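You operate a simulated robot arm through the tools that you are given. There is no shell and no other tool.

You are at the controls of a simulated two-armed robot. One attempt, no reset.

## Task
Set the chain slack on the red stay into the green.
Fine: loosen the red axle nut a quarter turn, turn the tug dial, tighten the nut, then push the red crank a sixth of a turn clockwise.

Only the result counts: the job must be done as asked and must still hold three seconds after the hand-in. Knocking over, shifting, dropping, spilling or breaking anything else fails it.

## Robot
Two 7-joint arms with two-finger parallel grippers on one trunk that stands fixed in place. Base frame: the origin is at the foot of the trunk, x ahead of it, y to its left, z up. Units: m, degrees, N and s.
The left shoulder is at [-0.072, 0.119, 0.868], the right one opposite. With the tool pointing down near the work surface each hand reaches from about 0.1 to 0.56 m from the base axis, measured 20 degrees to its own side. Payload 3.43 kg a hand.
The tool frame of a hand sits at the grasp point between the pads (the TCP): z along the fingers, y along the line on which they close. The tips reach 0.03 m beyond it. Largest opening 0.094 m; finger width 0.028, thickness 0.01; the body of the gripper, 0.05 by 0.096 m, starts 0.055 m behind the TCP.
Orientation is told as [roll, pitch, yaw] about the base's x, y, z axes, in that order, counted from this pose: with the fingers straight down and closing along the base's y, the tool's x points along the base's -x, its y along +y and its z along -z.

## Interface
- The arms move only by the tool servo_tool. It takes "left_moves", "right_moves" or both (then of equal length, played together; a hand with none holds still); each is text: rows parted by semicolons, each of 7 numbers parted by spaces: the gripper command, from -1 (shut) to 1 (fully open), values between in proportion, then the shift along the base's x, y, z in m, then the turn, a rotation vector about the base's x, y, z in degrees. In form: gripper x y z ax ay az; .... A call has 1 to 20 rows; each row is the pose to reach, as a shift and turn from the pose commanded when the call began. Each row takes 0.2 s and may step no farther than 0.05 m and 8.6 degrees from the row before; otherwise, or with a gripper value out of range, the whole call is refused. Where a pose cannot be reached the arm comes as near as it can. A force on the tool above 60 N (or 10 N above the force at the start of the call, whichever is more), or a blocked arm, ends the call early, and 0.2 s more pass. The fingers move at their own pace (about 0.153 m/s each) and stop on an object; they squeeze with about 43 N. The grip force told is the motor's: it shows also when the fingers shut on nothing. Time passes only in rows, and 0.2 s behind the last, so rows that repeat a pose let the fingers close. It gives the time, the measured TCP pose, the force on the tool (base axes), the opening and the grip force at its end, in the units of the frame above (readings bear some noise), with the torque about the TCP (base axes, N m) and any sound that the robot's microphone picked up.
- Cameras (640 x 400 px; columns grow to the right, rows downward): "scene" is now at [0.0329, 0.0015, 1.5836]; the picture's right is [-0.07, -1.00, 0.00], its down [-0.68, 0.05, -0.74] and it looks along [0.73, -0.05, -0.68] (base axes); focal length 330 px, centre (320, 200). "left" rides on the left gripper at [0.076, -0.014, -0.103] in its tool frame; the picture's right is [0.18, 0.98, 0.00], its down [-0.75, 0.14, -0.64] and it looks along [-0.63, 0.12, 0.77] (tool axes); focal length 243 px, centre (320, 200). "right" rides on the right gripper at [0.076, 0.014, -0.102] in its tool frame; the picture's right is [-0.18, 0.98, 0.00], its down [-0.75, -0.14, -0.64] and it looks along [-0.63, -0.12, 0.77] (tool axes); focal length 243 px, centre (320, 200).
- camera(camera): a new picture of that camera. It takes no simulated time.
- move_column(by): slides the trunk up (or, below 0, down) by that many m; the arms and the scene camera ride with it, the base frame stays. It gives what a move gives, with no picture.
- turn_head(pan, tilt): turns the head with the scene camera to pan (to the left, within 143 degrees either way) and tilt (down, from -29 to 69), counted from straight ahead of the robot. It gives what a move gives.
- probe_pixels(camera, pixels): for up to 12 pixels [column, row] of the newest picture of that camera ("zoom" is the newest enlarged one), the place [x, y, z] in the base frame of the surface seen there, good to about 0.003 m, but the place of the scene camera against the robot may be out by one fixed shift of up to 0.018 m in any direction. It takes no simulated time.
- zoom(camera, box): a new picture of the part [left, top, right, bottom] of that camera's present view, enlarged. It takes no simulated time.
- job_done(): hands the job in; it is judged then, once.

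Leave the grippers open and the arms clear of the work at the hand-in unless told otherwise.

The tools are called after "Emit:" as name(argument=value, ...) on one line, values as JSON. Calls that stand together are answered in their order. servo_tool: Moves the arms, as the interface text tells. Its arguments: {"type":"object","properties":{"left_moves":{"type":"string"},"right_moves":{"type":"string"}},"required":[]} The other tools are called the same way: move_column (by) slides the trunk up or down; turn_head (pan, tilt) turns the head that bears the scene camera; camera (camera) takes a picture; probe_pixels (camera, pixels) gives the place of the surface under pixels of a picture; zoom (camera, box) takes an enlarged picture of a part of a camera's view; job_done () hands the job in.

At the start:

```text
clock: 0.0
left_position: [0.3996, 0.1583, 1.2171]
left_orientation: [0.0, 0.0, 0.0]
left_contact_force: [-0.3, 0.5, 0.2]
left_wrist_torque: [0.0, 0.0, -0.02]
left_finger_gap: 0.0939
left_grip_force: 0.0
right_position: [0.2627, -0.1411, 1.2183]
right_orientation: [0.0, 0.0, -0.2]
right_contact_force: [-0.2, -0.4, 0.1]
right_wrist_torque: [-0.01, -0.01, 0.01]
right_finger_gap: 0.0938
right_grip_force: 0.1
trunk travel left (down, up): [-0.291, 0.044]
head pan, tilt: [-4.0, 42.6]
```

scene: 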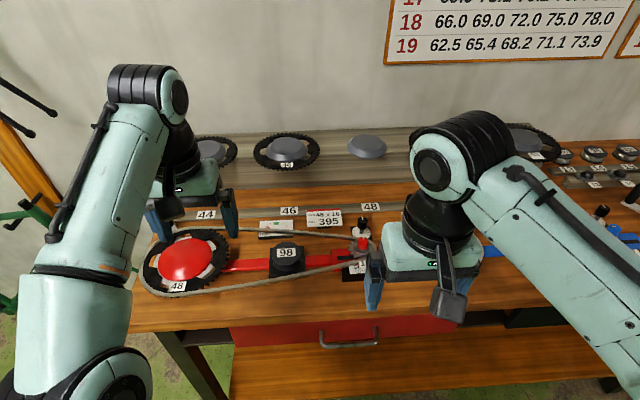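
right: 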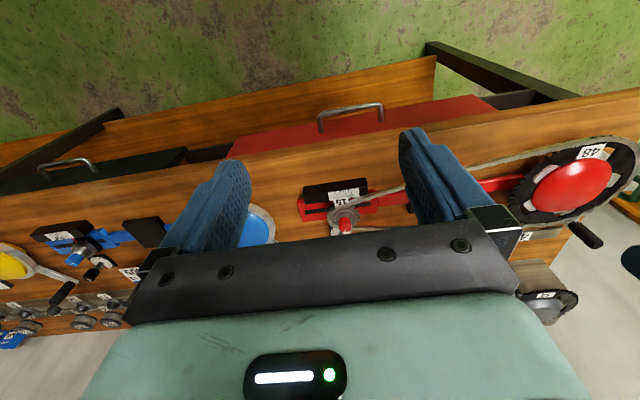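
left: 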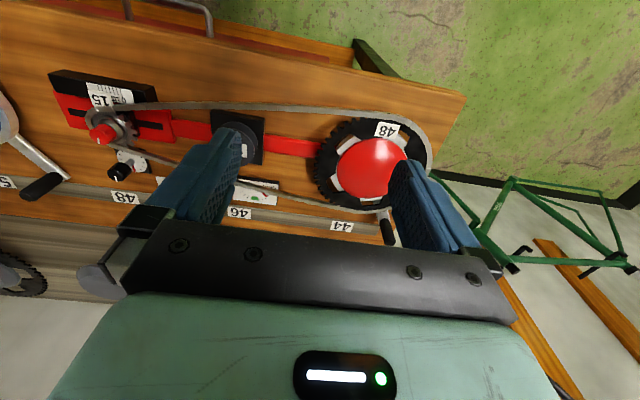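

I see the red stay with a 48-tooth chainring on the left (about 185,262), the axle nut and sprocket near (360,243), a knob near (362,225), and a gauge near (275,228). I'll zoom in on several parts first.

Emit:
zoom(camera="scene", box=[230, 190, 390, 290])

Emit:
zoom(camera="scene", box=[380, 0, 640, 70])

Emit:
zoom(camera="scene", box=[120, 200, 260, 310])

Emit:
zoom(camera="left", box=[40, 60, 300, 220])

```text
4.00 times, centred on (310, 240) of scene
```

zoom: 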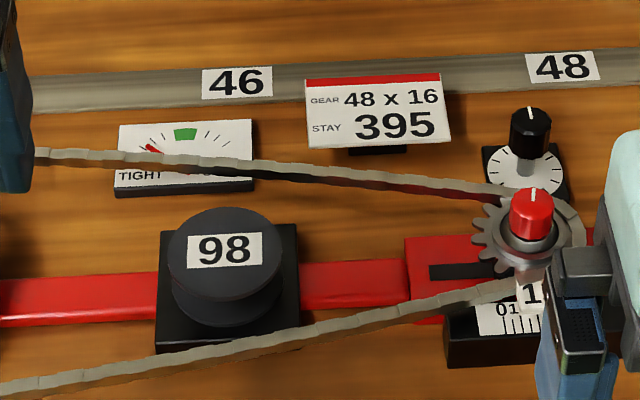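

```text
2.46 times, centred on (510, 35) of scene
```

zoom: 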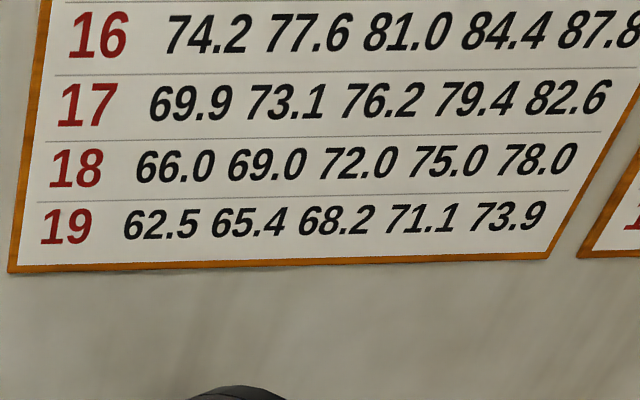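

```text
3.64 times, centred on (190, 255) of scene
```

zoom: 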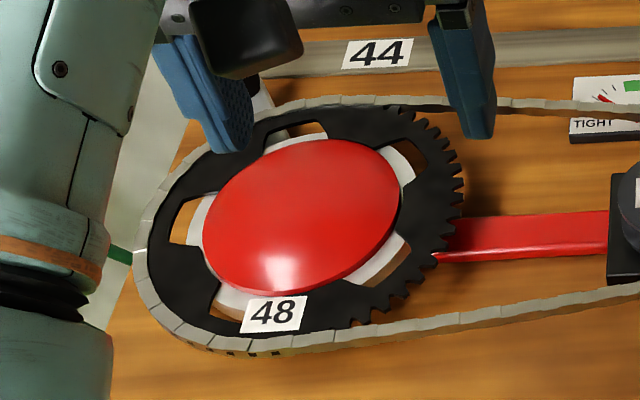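

```text
2.46 times, centred on (170, 140) of left
```

zoom: 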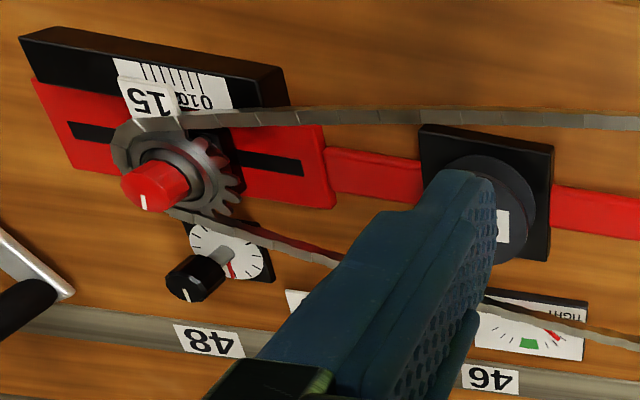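

The gauge needle sits toward TIGHT. Now I'll probe the key places (nut, tug dial, crank, gauge) in the scene picture.

Emit:
camera(camera="scene")

Emit:
probe_pixels(camera="scene", pixels=[[362, 239], [363, 222], [361, 232], [289, 250], [187, 258], [280, 228], [250, 300], [260, 265], [343, 258], [270, 220], [300, 210], [152, 238]])

Emit:
zoom(camera="right", box=[240, 150, 460, 260])

Emit:
zoom(camera="right", box=[490, 110, 640, 310])

Emit:
zoom(camera="left", box=[280, 90, 480, 260])

```text
taken
```

scene: 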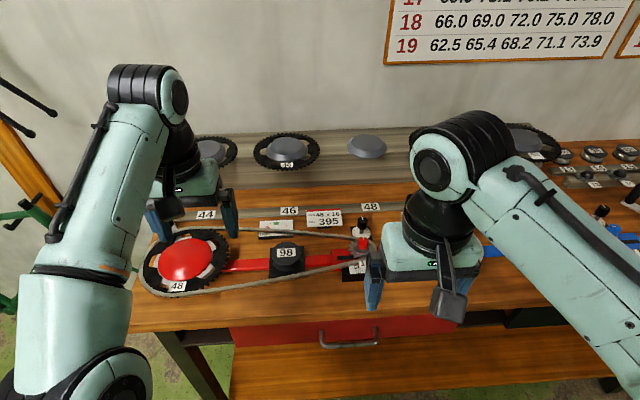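

```text
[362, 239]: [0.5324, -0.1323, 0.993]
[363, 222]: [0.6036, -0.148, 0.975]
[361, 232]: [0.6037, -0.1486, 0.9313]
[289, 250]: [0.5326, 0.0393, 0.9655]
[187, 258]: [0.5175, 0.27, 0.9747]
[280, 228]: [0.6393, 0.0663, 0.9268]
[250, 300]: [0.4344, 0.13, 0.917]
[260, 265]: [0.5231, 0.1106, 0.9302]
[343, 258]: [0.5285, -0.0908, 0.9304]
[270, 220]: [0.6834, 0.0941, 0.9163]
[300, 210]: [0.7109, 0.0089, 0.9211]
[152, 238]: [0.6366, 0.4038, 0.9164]
```

```text
2.91 times, centred on (350, 205) of right
```

zoom: 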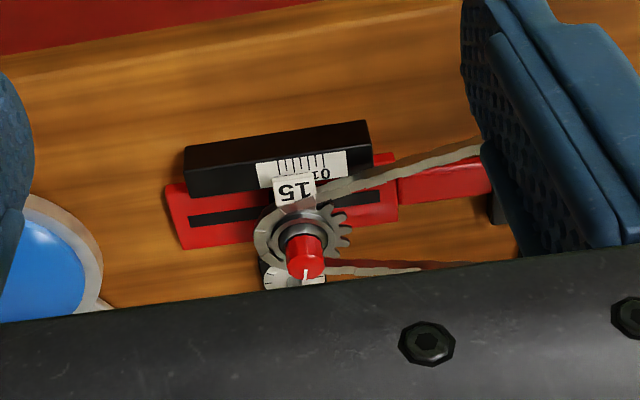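

```text
2.00 times, centred on (565, 210) of right
```

zoom: 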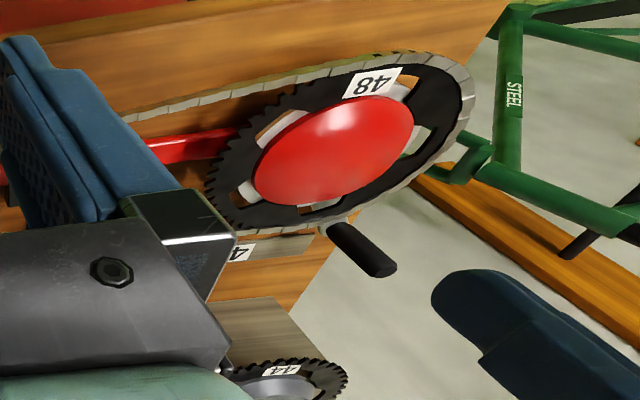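

```text
2.35 times, centred on (380, 175) of left
```

zoom: 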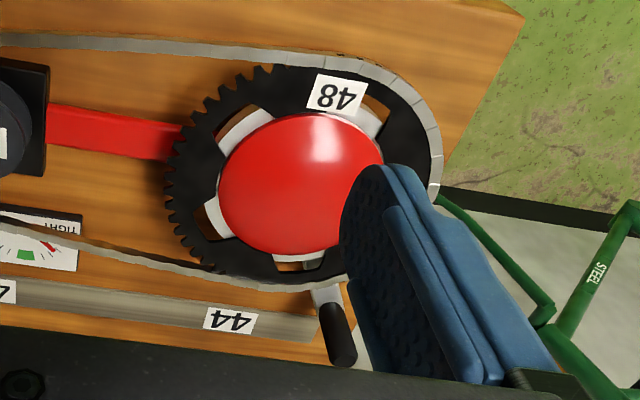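

The crank handle shows in the left camera at about (388,230). I'll probe it there, along with the nut and dial, to compare the calibrated wrist camera with the scene camera.

Emit:
camera(camera="left")

Emit:
camera(camera="right")

Emit:
probe_pixels(camera="left", pixels=[[388, 222], [390, 238], [375, 165], [105, 134], [98, 139], [122, 172], [134, 163], [384, 208], [260, 198], [243, 140], [118, 98], [300, 200]])

Emit:
probe_pixels(camera="right", pixels=[[345, 220], [346, 228], [575, 185], [575, 230], [590, 240], [341, 198]])

```text
taken
```

left: 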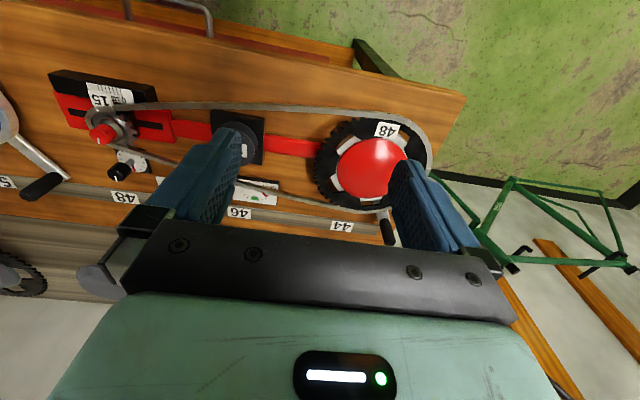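

```text
taken
```

right: 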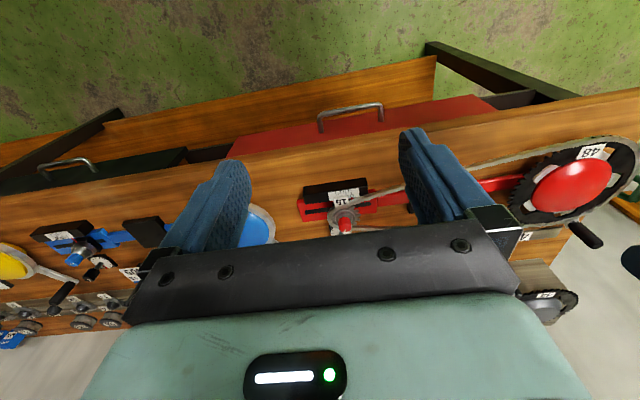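

```text
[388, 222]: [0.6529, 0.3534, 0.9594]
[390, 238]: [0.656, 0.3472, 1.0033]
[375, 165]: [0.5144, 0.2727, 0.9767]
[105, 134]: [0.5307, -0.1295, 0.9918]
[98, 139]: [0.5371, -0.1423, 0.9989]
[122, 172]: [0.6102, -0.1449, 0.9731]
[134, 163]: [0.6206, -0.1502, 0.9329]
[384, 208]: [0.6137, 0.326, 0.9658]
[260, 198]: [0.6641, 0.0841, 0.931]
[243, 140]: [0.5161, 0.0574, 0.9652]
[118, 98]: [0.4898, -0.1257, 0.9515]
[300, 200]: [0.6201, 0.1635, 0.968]
```

```text
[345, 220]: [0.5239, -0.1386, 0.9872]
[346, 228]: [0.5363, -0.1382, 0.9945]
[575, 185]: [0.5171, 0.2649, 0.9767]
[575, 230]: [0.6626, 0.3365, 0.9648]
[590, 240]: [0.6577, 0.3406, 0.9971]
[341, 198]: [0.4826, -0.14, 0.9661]
```

The scene and wrist cameras agree within a few mm. The red nut is at about (0.535,-0.137), the dial at about (0.612,-0.148) and the crank handle at about (0.657,0.347). The right arm blocks the view, so I'll shift it 0.2 m to the right and look again.

Emit:
servo_tool(right_moves="1 0 -0.05 0 0 0 0; 1 0 -0.10 0 0 0 0; 1 0 -0.15 0 0 0 0; 1 0 -0.2 0 0 0 0; 1 0 -0.2 0 0 0 0")

Emit:
camera(camera="scene")

Emit:
zoom(camera="scene", box=[320, 200, 420, 290])

Emit:
zoom(camera="scene", box=[250, 200, 350, 260])

Emit:
zoom(camera="scene", box=[480, 120, 640, 260])

```text
clock: 1.2
left_position: [0.3994, 0.1582, 1.2174]
left_orientation: [-0.1, 0.0, 0.0]
left_contact_force: [0.4, -0.6, 0.1]
left_wrist_torque: [-0.05, 0.0, 0.02]
left_finger_gap: 0.0943
left_grip_force: 0.0
right_position: [0.2617, -0.341, 1.2158]
right_orientation: [0.1, 0.0, 0.0]
right_contact_force: [0.1, 0.7, 0.4]
right_wrist_torque: [-0.02, 0.04, 0.03]
right_finger_gap: 0.0943
right_grip_force: 0.1
trunk travel left (down, up): [-0.291, 0.044]
head pan, tilt: [-4.0, 42.6]
```

```text
taken
```

scene: 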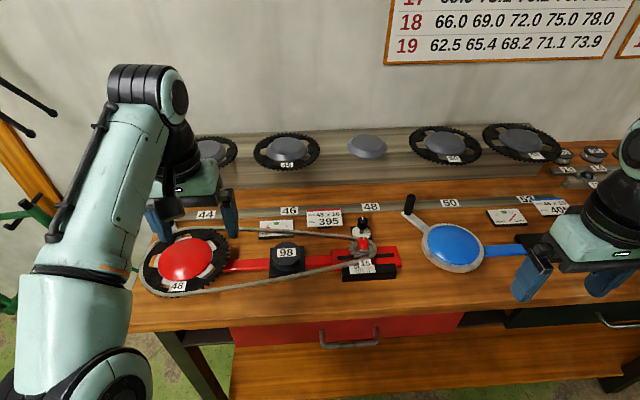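

```text
4.44 times, centred on (370, 245) of scene
```

zoom: 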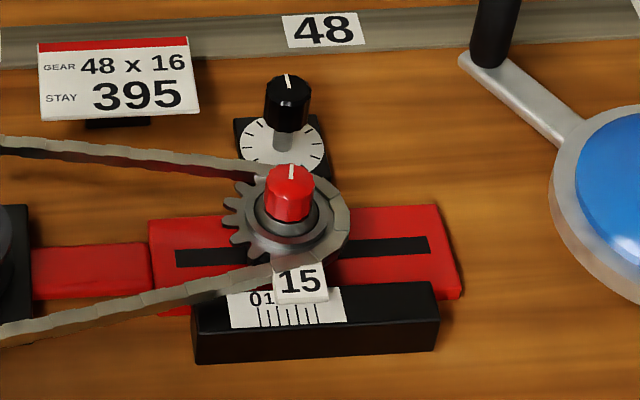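

```text
6.40 times, centred on (300, 230) of scene
```

zoom: 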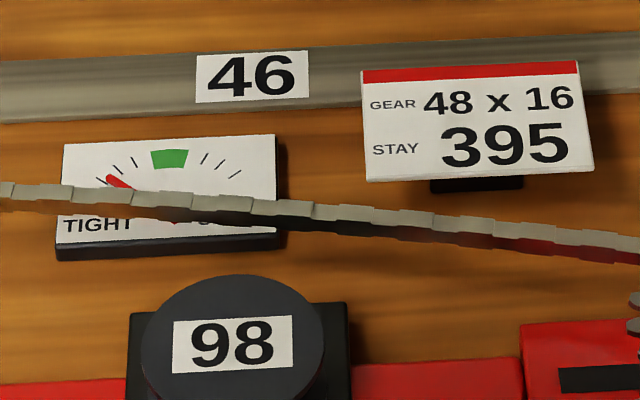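

```text
2.86 times, centred on (560, 190) of scene
```

zoom: 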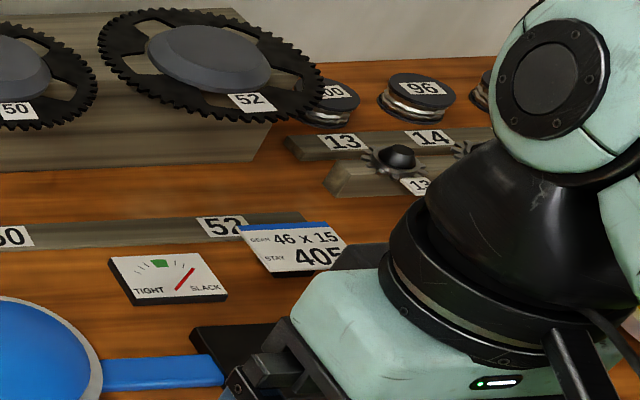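

The needle is well to the TIGHT side of the green. The zoom shows the sprocket at 15, and the nut's white mark pointing away from the robot. I'll probe the nut, sprocket, dial, scale and slot more densely with an enlarged picture.

Emit:
zoom(camera="scene", box=[335, 210, 395, 285])

Emit:
probe_pixels(camera="scene", pixels=[[361, 239], [361, 243], [361, 247], [361, 251], [371, 250], [352, 247], [363, 219], [363, 223], [363, 227], [361, 231], [368, 231], [356, 228]])

```text
5.33 times, centred on (365, 248) of scene
```

zoom: 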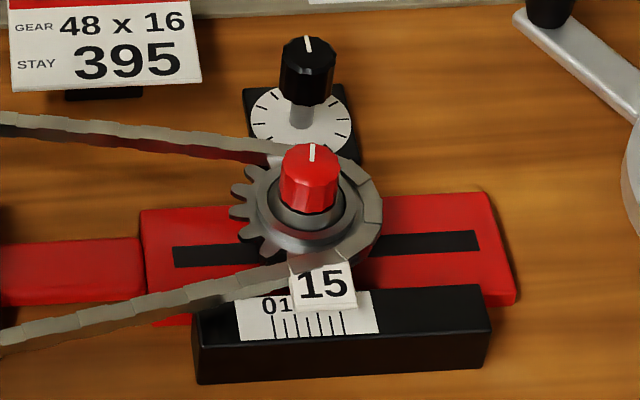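

```text
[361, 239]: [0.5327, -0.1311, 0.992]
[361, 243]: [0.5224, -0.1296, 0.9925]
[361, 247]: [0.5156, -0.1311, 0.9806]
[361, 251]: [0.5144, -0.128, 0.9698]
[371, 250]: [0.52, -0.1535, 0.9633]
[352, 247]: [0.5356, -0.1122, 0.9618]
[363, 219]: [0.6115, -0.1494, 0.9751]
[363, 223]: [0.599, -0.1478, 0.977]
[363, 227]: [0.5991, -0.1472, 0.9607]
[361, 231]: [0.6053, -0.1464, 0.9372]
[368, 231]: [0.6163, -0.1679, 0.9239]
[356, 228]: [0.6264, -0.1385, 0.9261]
```

Nut centre is about (0.532,-0.137) with its top at 0.993 and a diameter of about 26 mm. Dial centre is about (0.61,-0.149) with its top at 0.977. I'll raise the trunk fully for more reach before moving the right hand over the nut.

Emit:
move_column(by=0.043)

```text
clock: 2.1
left_position: [0.3976, 0.159, 1.2609]
left_orientation: [0.0, 0.0, 0.0]
left_contact_force: [0.3, 0.2, -0.6]
left_wrist_torque: [-0.02, -0.07, -0.03]
left_finger_gap: 0.0941
left_grip_force: 0.0
right_position: [0.2624, -0.3403, 1.2615]
right_orientation: [0.0, 0.0, 0.0]
right_contact_force: [0.5, 0.6, 0.6]
right_wrist_torque: [0.01, 0.0, -0.02]
right_finger_gap: 0.0939
right_grip_force: 0.0
trunk travel left (down, up): [-0.334, 0.001]
head pan, tilt: [-4.0, 42.6]
```

The trunk is up. Next the right hand goes to a hover near (0.48,-0.137,1.15), for a view from its camera.

Emit:
servo_tool(right_moves="1 0.031 0.029 -0.016 0 0 0; 1 0.062 0.058 -0.032 0 0 0; 1 0.093 0.087 -0.048 0 0 0; 1 0.124 0.116 -0.064 0 0 0; 1 0.155 0.145 -0.08 0 0 0; 1 0.186 0.174 -0.096 0 0 0; 1 0.218 0.203 -0.11 0 0 0; 1 0.218 0.203 -0.11 0 0 0")

Emit:
camera(camera="right")

Emit:
camera(camera="scene")

```text
clock: 3.9
left_position: [0.3994, 0.1582, 1.2615]
left_orientation: [0.0, 0.0, 0.0]
left_contact_force: [0.1, 0.1, -0.4]
left_wrist_torque: [0.04, 0.02, -0.03]
left_finger_gap: 0.0941
left_grip_force: 0.0
right_position: [0.4802, -0.1382, 1.1509]
right_orientation: [0.1, 0.0, -0.1]
right_contact_force: [-0.4, 0.0, 0.2]
right_wrist_torque: [0.0, -0.03, 0.04]
right_finger_gap: 0.0938
right_grip_force: 0.0
trunk travel left (down, up): [-0.334, 0.001]
head pan, tilt: [-4.0, 42.6]
```

```text
taken
```

right: 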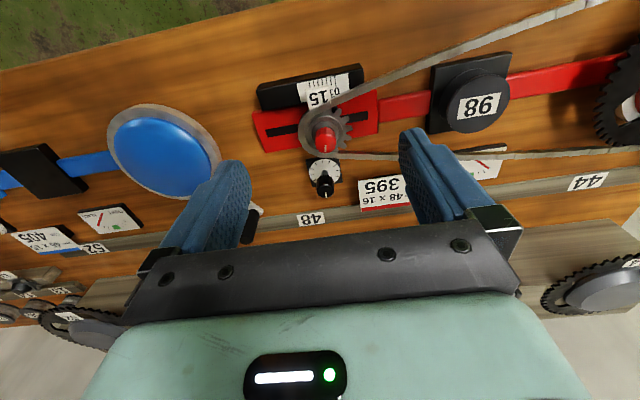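

```text
taken
```

scene: 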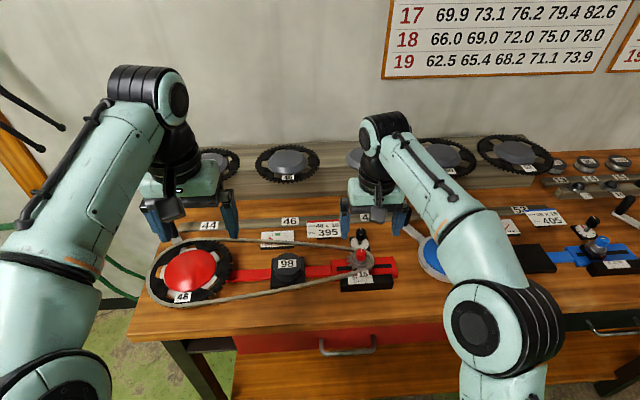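

In the right camera the nut is at about (325,135), the dial at (323,180), and the gauge is partly seen at (487,168). I'll zoom in and probe.

Emit:
zoom(camera="right", box=[245, 60, 405, 210])

Emit:
probe_pixels(camera="zoom", pixels=[[326, 224], [336, 224], [316, 224], [326, 210], [326, 236], [325, 330], [325, 342], [315, 336], [335, 336], [320, 320], [260, 210], [300, 180]])

```text
2.67 times, centred on (325, 135) of right
```

zoom: 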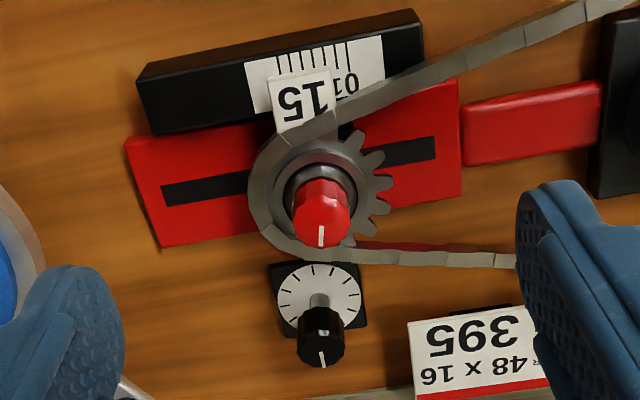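

```text
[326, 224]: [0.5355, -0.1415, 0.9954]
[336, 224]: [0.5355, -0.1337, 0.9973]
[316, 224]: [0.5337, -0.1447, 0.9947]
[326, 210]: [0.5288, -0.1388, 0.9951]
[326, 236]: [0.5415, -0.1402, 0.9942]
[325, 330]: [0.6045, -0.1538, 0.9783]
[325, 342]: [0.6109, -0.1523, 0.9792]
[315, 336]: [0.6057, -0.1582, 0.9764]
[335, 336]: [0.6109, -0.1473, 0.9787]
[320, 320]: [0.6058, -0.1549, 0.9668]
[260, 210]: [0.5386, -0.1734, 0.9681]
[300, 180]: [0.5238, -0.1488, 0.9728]
```

The right camera puts the nut centre at about (0.5345,-0.1395) with its top at 0.995, and the dial at about (0.612,-0.153) with its top at 0.978. I'll move the right hand above the nut, turn it -45° about z and partly close the fingers, so a +90° turn stays centred in the wrist range.

Emit:
servo_tool(right_moves="0.4 0.01 0 -0.015 0 0 -7.5; 0.4 0.02 0 -0.03 0 0 -15; 0.3 0.03 0 -0.045 0 0 -22.5; 0.3 0.04 -0.001 -0.06 0 0 -30; 0.3 0.05 -0.001 -0.075 0 0 -37.5; 0.3 0.0543 -0.0013 -0.09 0 0 -45; 0.3 0.0543 -0.0013 -0.09 0 0 -45")

Emit:
camera(camera="right")

Emit:
camera(camera="scene")

```text
clock: 5.5
left_position: [0.4, 0.1579, 1.2611]
left_orientation: [-0.1, 0.0, 0.1]
left_contact_force: [-0.1, 0.5, -0.1]
left_wrist_torque: [0.0, -0.02, -0.01]
left_finger_gap: 0.0939
left_grip_force: 0.1
right_position: [0.5346, -0.1385, 1.0608]
right_orientation: [0.0, 0.0, -45.2]
right_contact_force: [0.1, 0.0, -1.5]
right_wrist_torque: [0.01, 0.02, -0.01]
right_finger_gap: 0.0609
right_grip_force: 0.0
trunk travel left (down, up): [-0.334, 0.001]
head pan, tilt: [-4.0, 42.6]
```

```text
taken
```

right: 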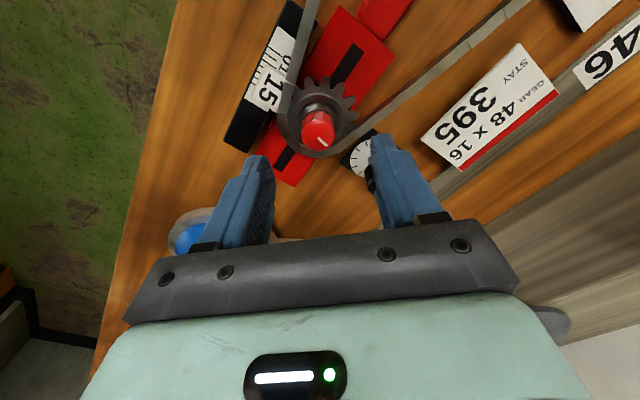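

```text
taken
```

scene: 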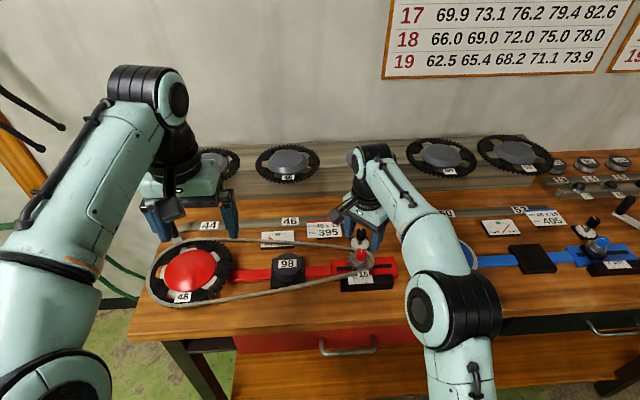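

The hand hovers at (0.5346,-0.1385,1.061) with yaw -45.2. By the camera geometry the tool axis at the nut-top height should fall at pixel (320,134). I'll zoom in to see how well the nut's top is centred there.

Emit:
zoom(camera="right", box=[270, 85, 370, 175])

Emit:
probe_pixels(camera="right", pixels=[[316, 125], [318, 130], [320, 134], [320, 122], [323, 140], [312, 130], [326, 128]])

```text
4.44 times, centred on (320, 130) of right
```

zoom: 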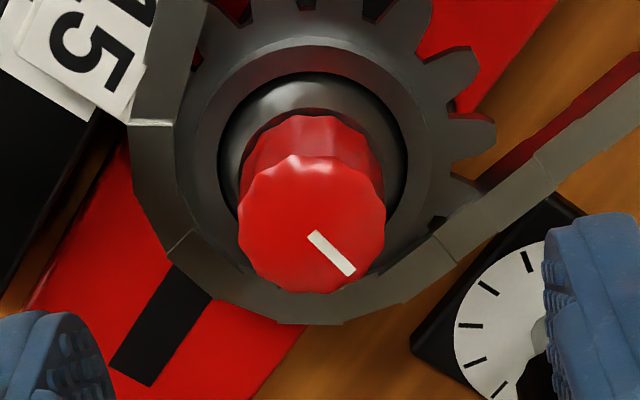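

```text
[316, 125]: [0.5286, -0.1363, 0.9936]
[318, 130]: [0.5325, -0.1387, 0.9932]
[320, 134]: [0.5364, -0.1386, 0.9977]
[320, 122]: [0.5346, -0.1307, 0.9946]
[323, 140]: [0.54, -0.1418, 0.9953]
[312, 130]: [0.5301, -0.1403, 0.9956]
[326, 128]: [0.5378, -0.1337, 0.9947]
```

The nut top centre is at pixel (318.1,135.4), within about 1.5 mm of the expected point. I'll lower to TCP z=1.009 (tips at about 0.979) and then shut the fingers on the nut.

Emit:
servo_tool(right_moves="0.3 -0.0005 0.0005 -0.02 0 0 0; 0.3 -0.0005 0.0005 -0.04 0 0 0; 0.3 -0.0005 0.0005 -0.052 0 0 0; 0.3 -0.0005 0.0005 -0.052 0 0 0")

Emit:
camera(camera="right")

```text
clock: 6.5
left_position: [0.3993, 0.1587, 1.2606]
left_orientation: [-0.1, 0.0, 0.0]
left_contact_force: [0.3, 0.3, -0.5]
left_wrist_torque: [-0.04, -0.01, -0.01]
left_finger_gap: 0.0937
left_grip_force: 0.0
right_position: [0.5333, -0.1389, 1.0095]
right_orientation: [0.0, 0.0, -45.2]
right_contact_force: [0.2, 0.0, -0.4]
right_wrist_torque: [0.01, 0.0, -0.01]
right_finger_gap: 0.0612
right_grip_force: 0.0
trunk travel left (down, up): [-0.334, 0.001]
head pan, tilt: [-4.0, 42.6]
```

```text
taken
```

right: 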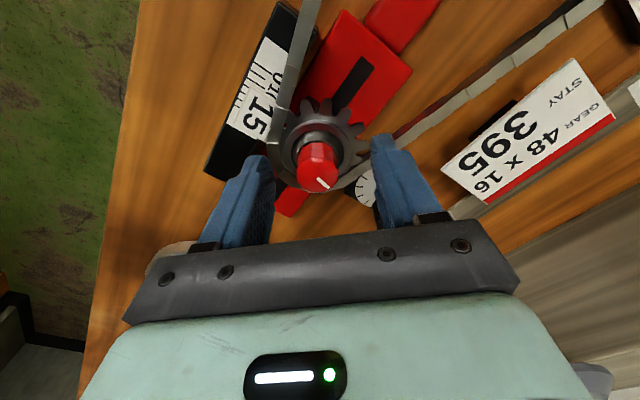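

The nut sits between the fingers. Now I'll shut the gripper in place and read the forces.

Emit:
servo_tool(right_moves="-0.2 0 0 0 0 0 0; -1 0 0 0 0 0 0; -1 0 0 0 0 0 0")

Emit:
camera(camera="right")

```text
clock: 7.3
left_position: [0.3987, 0.1581, 1.2618]
left_orientation: [0.0, -0.1, 0.0]
left_contact_force: [-0.2, 0.4, 0.2]
left_wrist_torque: [-0.02, 0.02, 0.01]
left_finger_gap: 0.0937
left_grip_force: 0.0
right_position: [0.5325, -0.1401, 1.0092]
right_orientation: [-0.1, -0.1, -45.0]
right_contact_force: [-9.1, -6.6, -1.2]
right_wrist_torque: [0.08, 0.2, -0.01]
right_finger_gap: 0.0243
right_grip_force: 45.2
trunk travel left (down, up): [-0.334, 0.001]
head pan, tilt: [-4.0, 42.6]
```

```text
taken
```

right: 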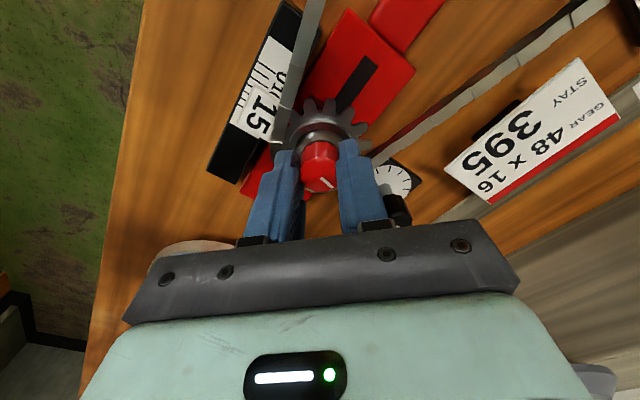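

Gripped with a gap of 24.3 mm, and a 11 N side force shows about 1.3 mm offset. I'll shift the command (-0.001,-0.001) to relax it and turn +30° (counter-clockwise, loosening) as a first stage.

Emit:
servo_tool(right_moves="-1 -0.001 -0.001 0 0 0 0; -1 -0.001 -0.001 0 0 0 7.5; -1 -0.001 -0.001 0 0 0 15; -1 -0.001 -0.001 0 0 0 22.5; -1 -0.001 -0.001 0 0 0 30")

Emit:
zoom(camera="scene", box=[250, 200, 410, 300])

```text
clock: 8.5
left_position: [0.3976, 0.1572, 1.2617]
left_orientation: [0.0, -0.1, 0.0]
left_contact_force: [0.1, 0.6, 0.4]
left_wrist_torque: [0.02, 0.02, 0.02]
left_finger_gap: 0.0942
left_grip_force: 0.1
right_position: [0.5315, -0.1417, 1.0084]
right_orientation: [0.0, 0.1, -15.1]
right_contact_force: [-7.1, -10.9, -3.9]
right_wrist_torque: [-0.12, -0.6, 0.01]
right_finger_gap: 0.0244
right_grip_force: 45.3
trunk travel left (down, up): [-0.334, 0.001]
head pan, tilt: [-4.0, 42.6]
```

```text
4.00 times, centred on (330, 250) of scene
```

zoom: 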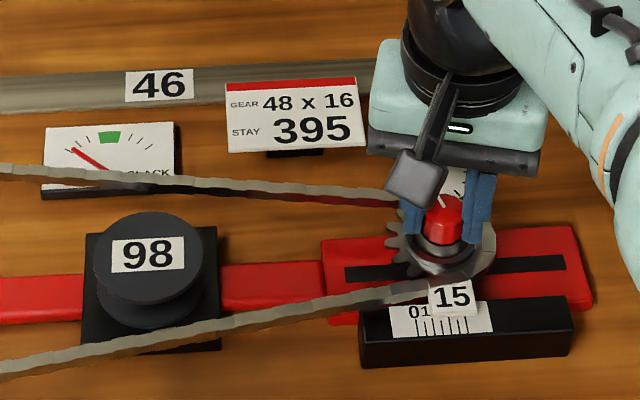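

The nut turned with the hand (its mark now points up-left) with little torque. The side force is (-7,-11), so I'll shift another (-0.001,-0.0015) and turn 30° more.

Emit:
servo_tool(right_moves="-1 -0.001 -0.0015 0 0 0 0; -1 -0.001 -0.0015 0 0 0 7.5; -1 -0.001 -0.0015 0 0 0 15; -1 -0.001 -0.0015 0 0 0 22.5; -1 -0.001 -0.0015 0 0 0 30")

Emit:
zoom(camera="scene", box=[250, 200, 410, 300])

```text
clock: 9.7
left_position: [0.3984, 0.1558, 1.2606]
left_orientation: [0.0, -0.1, 0.0]
left_contact_force: [-0.4, -0.1, 0.0]
left_wrist_torque: [0.01, 0.01, 0.0]
left_finger_gap: 0.0939
left_grip_force: 0.0
right_position: [0.5319, -0.1429, 1.009]
right_orientation: [0.0, -0.1, 15.2]
right_contact_force: [-1.9, -12.1, 0.5]
right_wrist_torque: [-0.63, 0.17, -0.04]
right_finger_gap: 0.024
right_grip_force: 45.4
trunk travel left (down, up): [-0.334, 0.001]
head pan, tilt: [-4.0, 42.6]
```

```text
4.00 times, centred on (330, 250) of scene
```

zoom: 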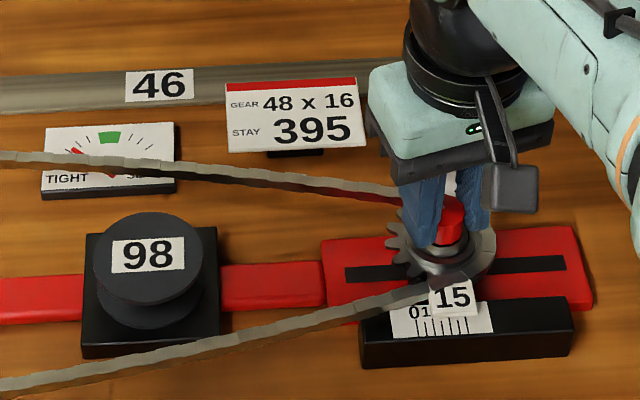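

Still -12 N in y, so I'll shift the command by -0.0015 in y and make the last 30° of the quarter turn.

Emit:
servo_tool(right_moves="-1 0 -0.0015 0 0 0 0; -1 0 -0.0015 0 0 0 7.5; -1 0 -0.0015 0 0 0 15; -1 0 -0.0015 0 0 0 22.5; -1 0 -0.0015 0 0 0 30; -1 0 -0.0015 0 0 0 30")

Emit:
zoom(camera="scene", box=[250, 200, 410, 300])

Emit:
camera(camera="right")

```text
clock: 11.1
left_position: [0.3999, 0.1571, 1.2606]
left_orientation: [0.0, 0.0, 0.0]
left_contact_force: [-0.1, -0.2, 0.1]
left_wrist_torque: [-0.02, 0.0, -0.04]
left_finger_gap: 0.0941
left_grip_force: 0.0
right_position: [0.5324, -0.1443, 1.0089]
right_orientation: [0.0, -0.1, 45.0]
right_contact_force: [3.7, -10.6, -0.1]
right_wrist_torque: [0.02, 0.06, -0.01]
right_finger_gap: 0.0243
right_grip_force: 44.5
trunk travel left (down, up): [-0.334, 0.001]
head pan, tilt: [-4.0, 42.6]
```

```text
4.00 times, centred on (330, 250) of scene
```

zoom: 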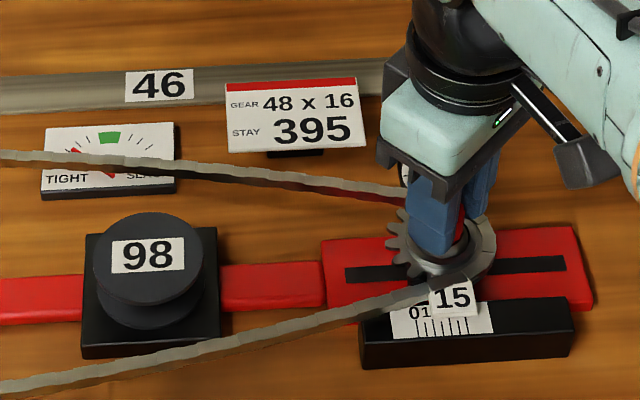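

```text
taken
```

right: 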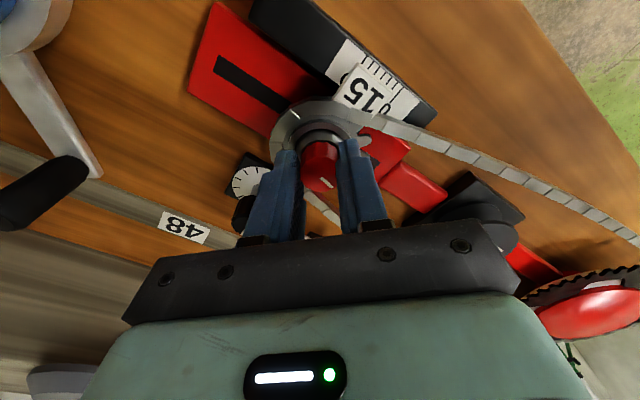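

The mark stayed fixed in the tool frame, so the nut has turned the full 90°. I'll relax the residual force, open part way and lift straight up.

Emit:
servo_tool(right_moves="-1 0.0003 -0.0013 0 0 0 0; 0.3 0.0003 -0.0013 0 0 0 0; 0.3 0.0003 -0.0013 0 0 0 0; 0.3 0.0003 -0.0013 0.03 0 0 0; 0.3 0.0003 -0.0013 0.07 0 0 0; 0.3 0.0003 -0.0013 0.11 0 0 0")

Emit:
camera(camera="right")

Emit:
zoom(camera="scene", box=[250, 200, 410, 300])

```text
clock: 12.5
left_position: [0.3995, 0.1589, 1.2611]
left_orientation: [-0.1, 0.0, 0.0]
left_contact_force: [0.5, -0.4, -0.5]
left_wrist_torque: [-0.01, 0.0, -0.05]
left_finger_gap: 0.0942
left_grip_force: 0.1
right_position: [0.5318, -0.1447, 1.1219]
right_orientation: [0.0, 0.0, 45.0]
right_contact_force: [-0.1, 0.6, 1.1]
right_wrist_torque: [-0.04, -0.01, 0.04]
right_finger_gap: 0.061
right_grip_force: 0.0
trunk travel left (down, up): [-0.334, 0.001]
head pan, tilt: [-4.0, 42.6]
```

```text
taken
```

right: 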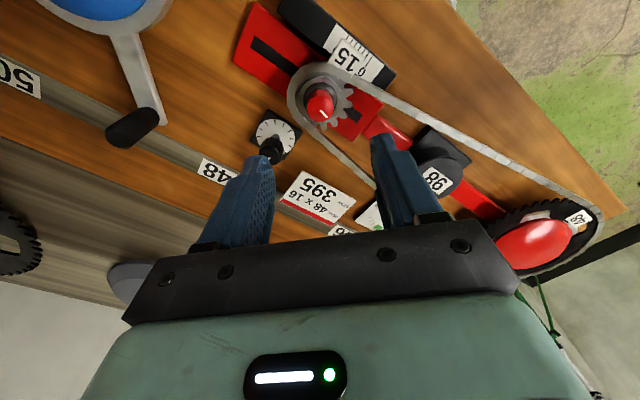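

```text
4.00 times, centred on (330, 250) of scene
```

zoom: 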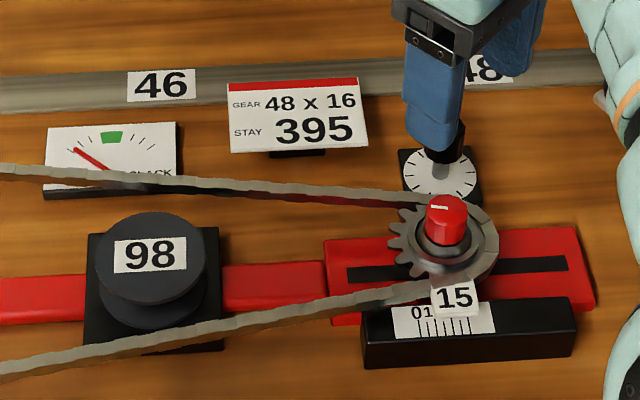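

The nut's mark now points to the left (+y), a quarter turn counter-clockwise. From the contact readings the nut centre is (0.5345,-0.142). Next is the dial: I'll yaw the hand back to 0 above it and re-measure it with the right camera.

Emit:
servo_tool(right_moves="0.3 0.002 -0.001 0 0 0 -7.5; 0.3 0.004 -0.003 0 0 0 -15; 0.3 0.006 -0.005 0 0 0 -22.5; 0.3 0.008 -0.007 0 0 0 -30; 0.3 0.008 -0.009 0 0 0 -37.5; 0.3 0.008 -0.01 0 0 0 -45; 0.3 0.008 -0.01 0 0 0 -45")

Emit:
camera(camera="right")

```text
clock: 14.1
left_position: [0.399, 0.1595, 1.2621]
left_orientation: [-0.2, 0.0, 0.1]
left_contact_force: [0.6, 0.4, 0.1]
left_wrist_torque: [0.01, 0.01, -0.01]
left_finger_gap: 0.0938
left_grip_force: 0.0
right_position: [0.5388, -0.1549, 1.1187]
right_orientation: [0.0, 0.0, -0.1]
right_contact_force: [0.1, -0.5, -0.4]
right_wrist_torque: [-0.03, 0.03, -0.01]
right_finger_gap: 0.0611
right_grip_force: 0.2
trunk travel left (down, up): [-0.334, 0.001]
head pan, tilt: [-4.0, 42.6]
```

```text
taken
```

right: 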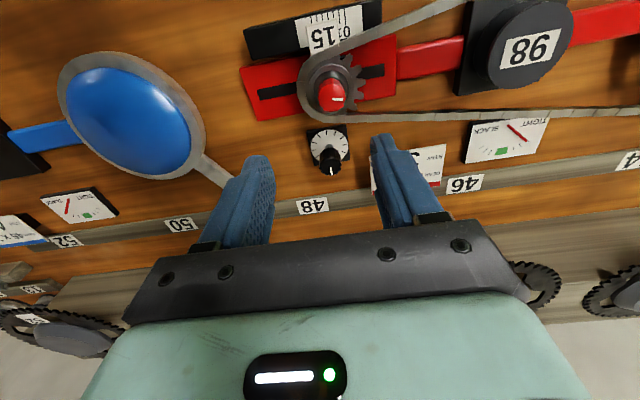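

The dial is at about (330,160) in this view, and the gauge is at (505,140). I'll zoom in and probe the dial top.

Emit:
zoom(camera="right", box=[290, 60, 370, 190])

Emit:
probe_pixels(camera="zoom", pixels=[[346, 330], [356, 325], [336, 325], [346, 318], [346, 340], [310, 262], [370, 262], [325, 110], [346, 310]])

Emit:
zoom(camera="right", box=[455, 105, 565, 175])

```text
3.08 times, centred on (330, 125) of right
```

zoom: 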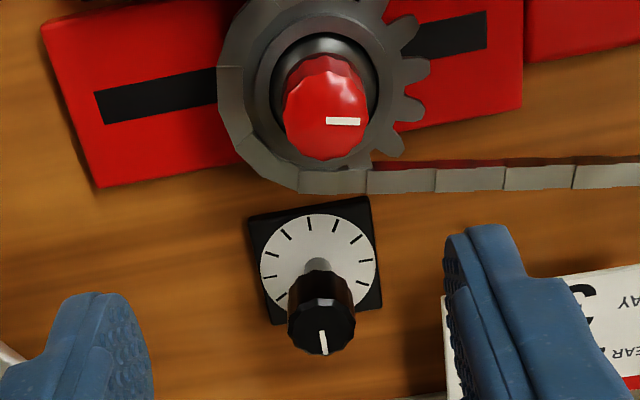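

```text
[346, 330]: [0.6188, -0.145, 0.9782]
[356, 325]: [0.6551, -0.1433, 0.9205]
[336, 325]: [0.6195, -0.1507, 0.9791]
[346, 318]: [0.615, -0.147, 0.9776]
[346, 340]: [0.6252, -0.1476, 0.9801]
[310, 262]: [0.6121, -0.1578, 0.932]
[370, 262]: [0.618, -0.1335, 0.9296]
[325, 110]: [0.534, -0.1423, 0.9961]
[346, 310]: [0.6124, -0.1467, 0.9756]
```

```text
5.71 times, centred on (510, 140) of right
```

zoom: 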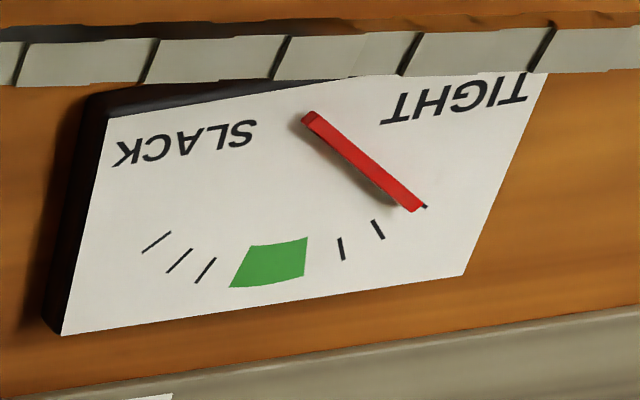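

Combining views, the dial centre is about (0.615,-0.1555) with its top at 0.978. I'll tilt the right hand 30° forward (about -y) and place the TCP at a pre-grip above the dial, (0.606,-0.1555,1.06).

Emit:
servo_tool(right_moves="0.3 0.0168 0 -0.0147 0 -7.5 0; 0.3 0.0336 0 -0.0294 0 -15 0; 0.3 0.0504 0 -0.044 0 -22.5 0; 0.3 0.067 -0.0006 -0.0587 0 -30 0; 0.3 0.067 -0.0006 -0.0587 0 -30 0; 0.3 0.067 -0.0006 -0.0587 0 -30 0")

Emit:
camera(camera="right")

Emit:
camera(camera="scene")

```text
clock: 15.5
left_position: [0.3989, 0.1576, 1.2605]
left_orientation: [0.1, 0.0, -0.1]
left_contact_force: [0.1, -0.7, 0.0]
left_wrist_torque: [0.02, -0.03, -0.01]
left_finger_gap: 0.0942
left_grip_force: 0.0
right_position: [0.6083, -0.1549, 1.0602]
right_orientation: [-0.1, -30.0, -0.1]
right_contact_force: [0.3, 0.5, 1.0]
right_wrist_torque: [0.01, -0.01, -0.04]
right_finger_gap: 0.0613
right_grip_force: 0.1
trunk travel left (down, up): [-0.334, 0.001]
head pan, tilt: [-4.0, 42.6]
```

```text
taken
```

right: 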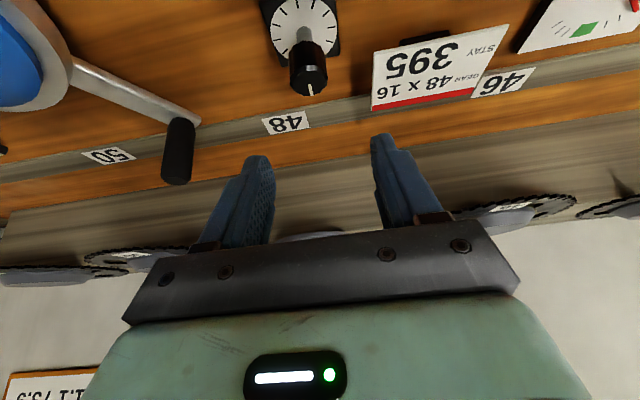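

```text
taken
```

scene: 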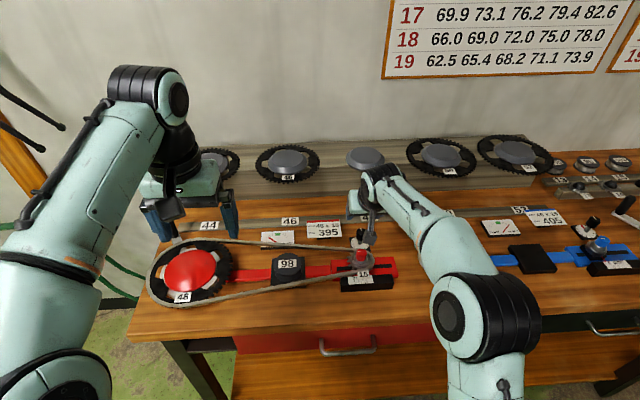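

Reached. Ray geometry from this view gives the dial at (0.615,-0.156), which agrees. I'll lower straight down about 0.078 m to straddle the knob with the fingers.

Emit:
servo_tool(right_moves="0.3 -0.001 -0.0005 -0.025 0 0 0; 0.3 -0.0015 -0.001 -0.05 0 0 0; 0.3 -0.0015 -0.001 -0.065 0 0 0; 0.3 -0.0015 -0.001 -0.077 0 0 0; 0.3 -0.0015 -0.001 -0.077 0 0 0")

Emit:
camera(camera="right")

Emit:
zoom(camera="scene", box=[250, 200, 410, 300])

```text
clock: 16.7
left_position: [0.4, 0.1579, 1.2611]
left_orientation: [0.0, -0.1, 0.1]
left_contact_force: [0.5, -0.4, -0.4]
left_wrist_torque: [0.01, 0.02, -0.02]
left_finger_gap: 0.0942
left_grip_force: 0.1
right_position: [0.6045, -0.1547, 0.9837]
right_orientation: [0.0, -30.0, -0.1]
right_contact_force: [-0.1, 0.2, 0.6]
right_wrist_torque: [0.0, 0.02, 0.02]
right_finger_gap: 0.061
right_grip_force: 0.0
trunk travel left (down, up): [-0.334, 0.001]
head pan, tilt: [-4.0, 42.6]
```

```text
taken
```

right: 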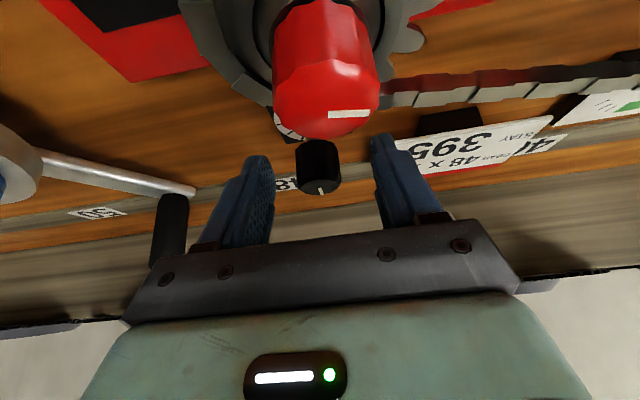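

```text
4.00 times, centred on (330, 250) of scene
```

zoom: 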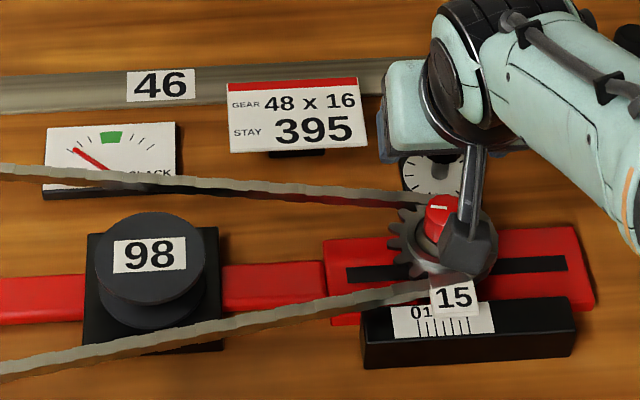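

The knob is centred between the fingers at (318,185), and the wrist camera box clears the nut. I'll shut the fingers on the dial.

Emit:
servo_tool(right_moves="-0.2 0 0 0 0 0 0; -1 0 0 0 0 0 0; -1 0 0 0 0 0 0")

Emit:
camera(camera="right")

```text
clock: 17.5
left_position: [0.3986, 0.1575, 1.2603]
left_orientation: [0.0, 0.0, 0.0]
left_contact_force: [-0.4, 0.0, 0.5]
left_wrist_torque: [-0.01, 0.06, 0.0]
left_finger_gap: 0.094
left_grip_force: 0.2
right_position: [0.6051, -0.156, 0.9837]
right_orientation: [0.0, -30.1, -0.1]
right_contact_force: [0.7, -6.8, 0.3]
right_wrist_torque: [0.28, 0.06, -0.08]
right_finger_gap: 0.0255
right_grip_force: 45.5
trunk travel left (down, up): [-0.334, 0.001]
head pan, tilt: [-4.0, 42.6]
```

```text
taken
```

right: 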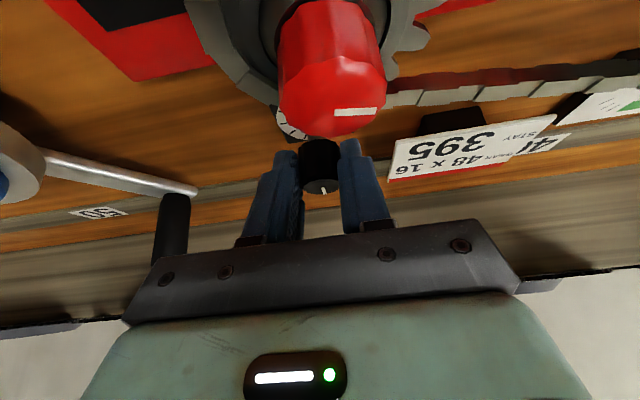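

Gripped at 25.5 mm. I'll turn the dial +15° (counter-clockwise, viewed from above) about its own axis and watch the gauge.

Emit:
servo_tool(right_moves="-1 0 -0.0008 0 0 0 0; -1 0.0001 -0.0021 0 0 0 7.5; -1 0.0003 -0.0034 0 0 0 15; -1 0.0003 -0.0034 0 0 0 15")

Emit:
zoom(camera="scene", box=[250, 200, 410, 300])

Emit:
zoom(camera="scene", box=[255, 225, 305, 255])

```text
clock: 18.5
left_position: [0.3991, 0.1575, 1.2617]
left_orientation: [-0.1, 0.0, 0.0]
left_contact_force: [-0.3, 0.4, -0.1]
left_wrist_torque: [-0.01, 0.02, -0.03]
left_finger_gap: 0.0942
left_grip_force: 0.0
right_position: [0.6051, -0.1585, 0.9828]
right_orientation: [0.0, -30.0, 15.0]
right_contact_force: [-1.8, -4.7, -1.3]
right_wrist_torque: [-0.55, 0.06, -0.54]
right_finger_gap: 0.0259
right_grip_force: 44.9
trunk travel left (down, up): [-0.334, 0.001]
head pan, tilt: [-4.0, 42.6]
```

```text
4.00 times, centred on (330, 250) of scene
```

zoom: 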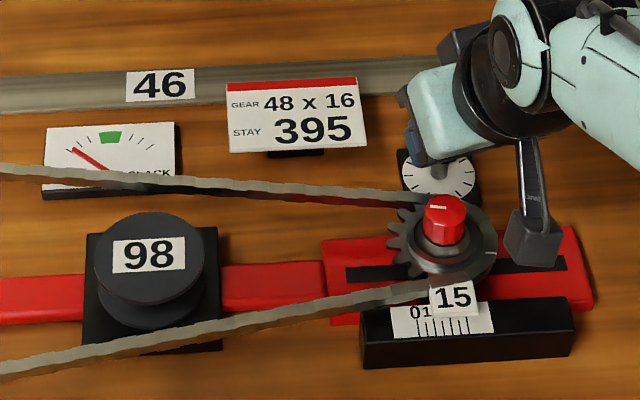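

```text
12.80 times, centred on (280, 240) of scene
```

zoom: 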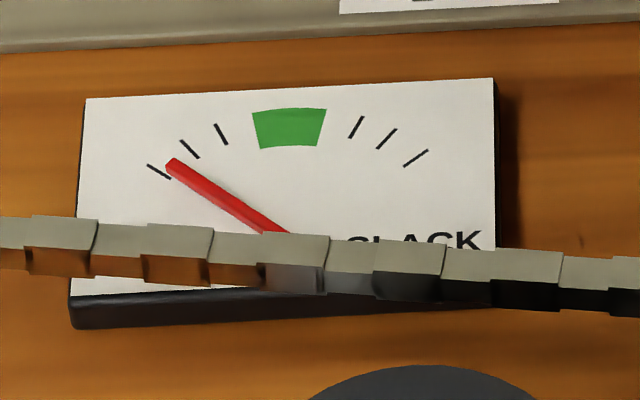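

The needle may have moved slightly. I'll keep this same zoom as reference, check the knob mark in the right camera and turn another +20°.

Emit:
servo_tool(right_moves="-1 0.0004 -0.0013 0 0 0 6.7; -1 0.001 -0.0025 0 0 0 13.4; -1 0.0015 -0.0036 0 0 0 20; -1 0.0015 -0.0036 0 0 0 20")

Emit:
zoom(camera="scene", box=[255, 225, 305, 255])

Emit:
camera(camera="right")

```text
clock: 19.5
left_position: [0.3996, 0.1574, 1.2612]
left_orientation: [0.0, 0.0, 0.0]
left_contact_force: [-0.2, -0.4, -0.6]
left_wrist_torque: [-0.03, 0.01, -0.01]
left_finger_gap: 0.0943
left_grip_force: 0.1
right_position: [0.6077, -0.1632, 0.9843]
right_orientation: [0.0, -30.1, 35.0]
right_contact_force: [-0.2, -3.7, -2.0]
right_wrist_torque: [-0.27, -0.33, -0.42]
right_finger_gap: 0.0255
right_grip_force: 46.0
trunk travel left (down, up): [-0.334, 0.001]
head pan, tilt: [-4.0, 42.6]
```

```text
12.80 times, centred on (280, 240) of scene
```

zoom: 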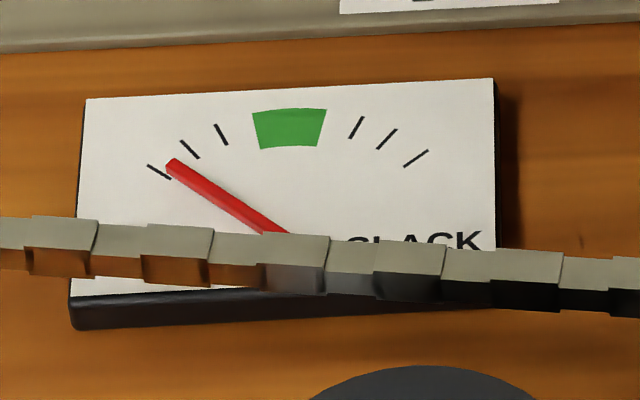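

```text
taken
```

right: 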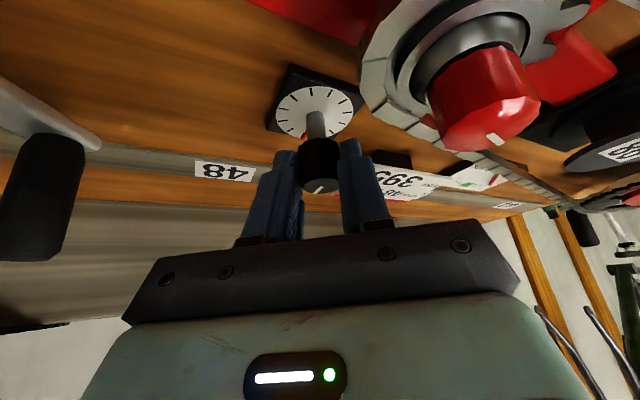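

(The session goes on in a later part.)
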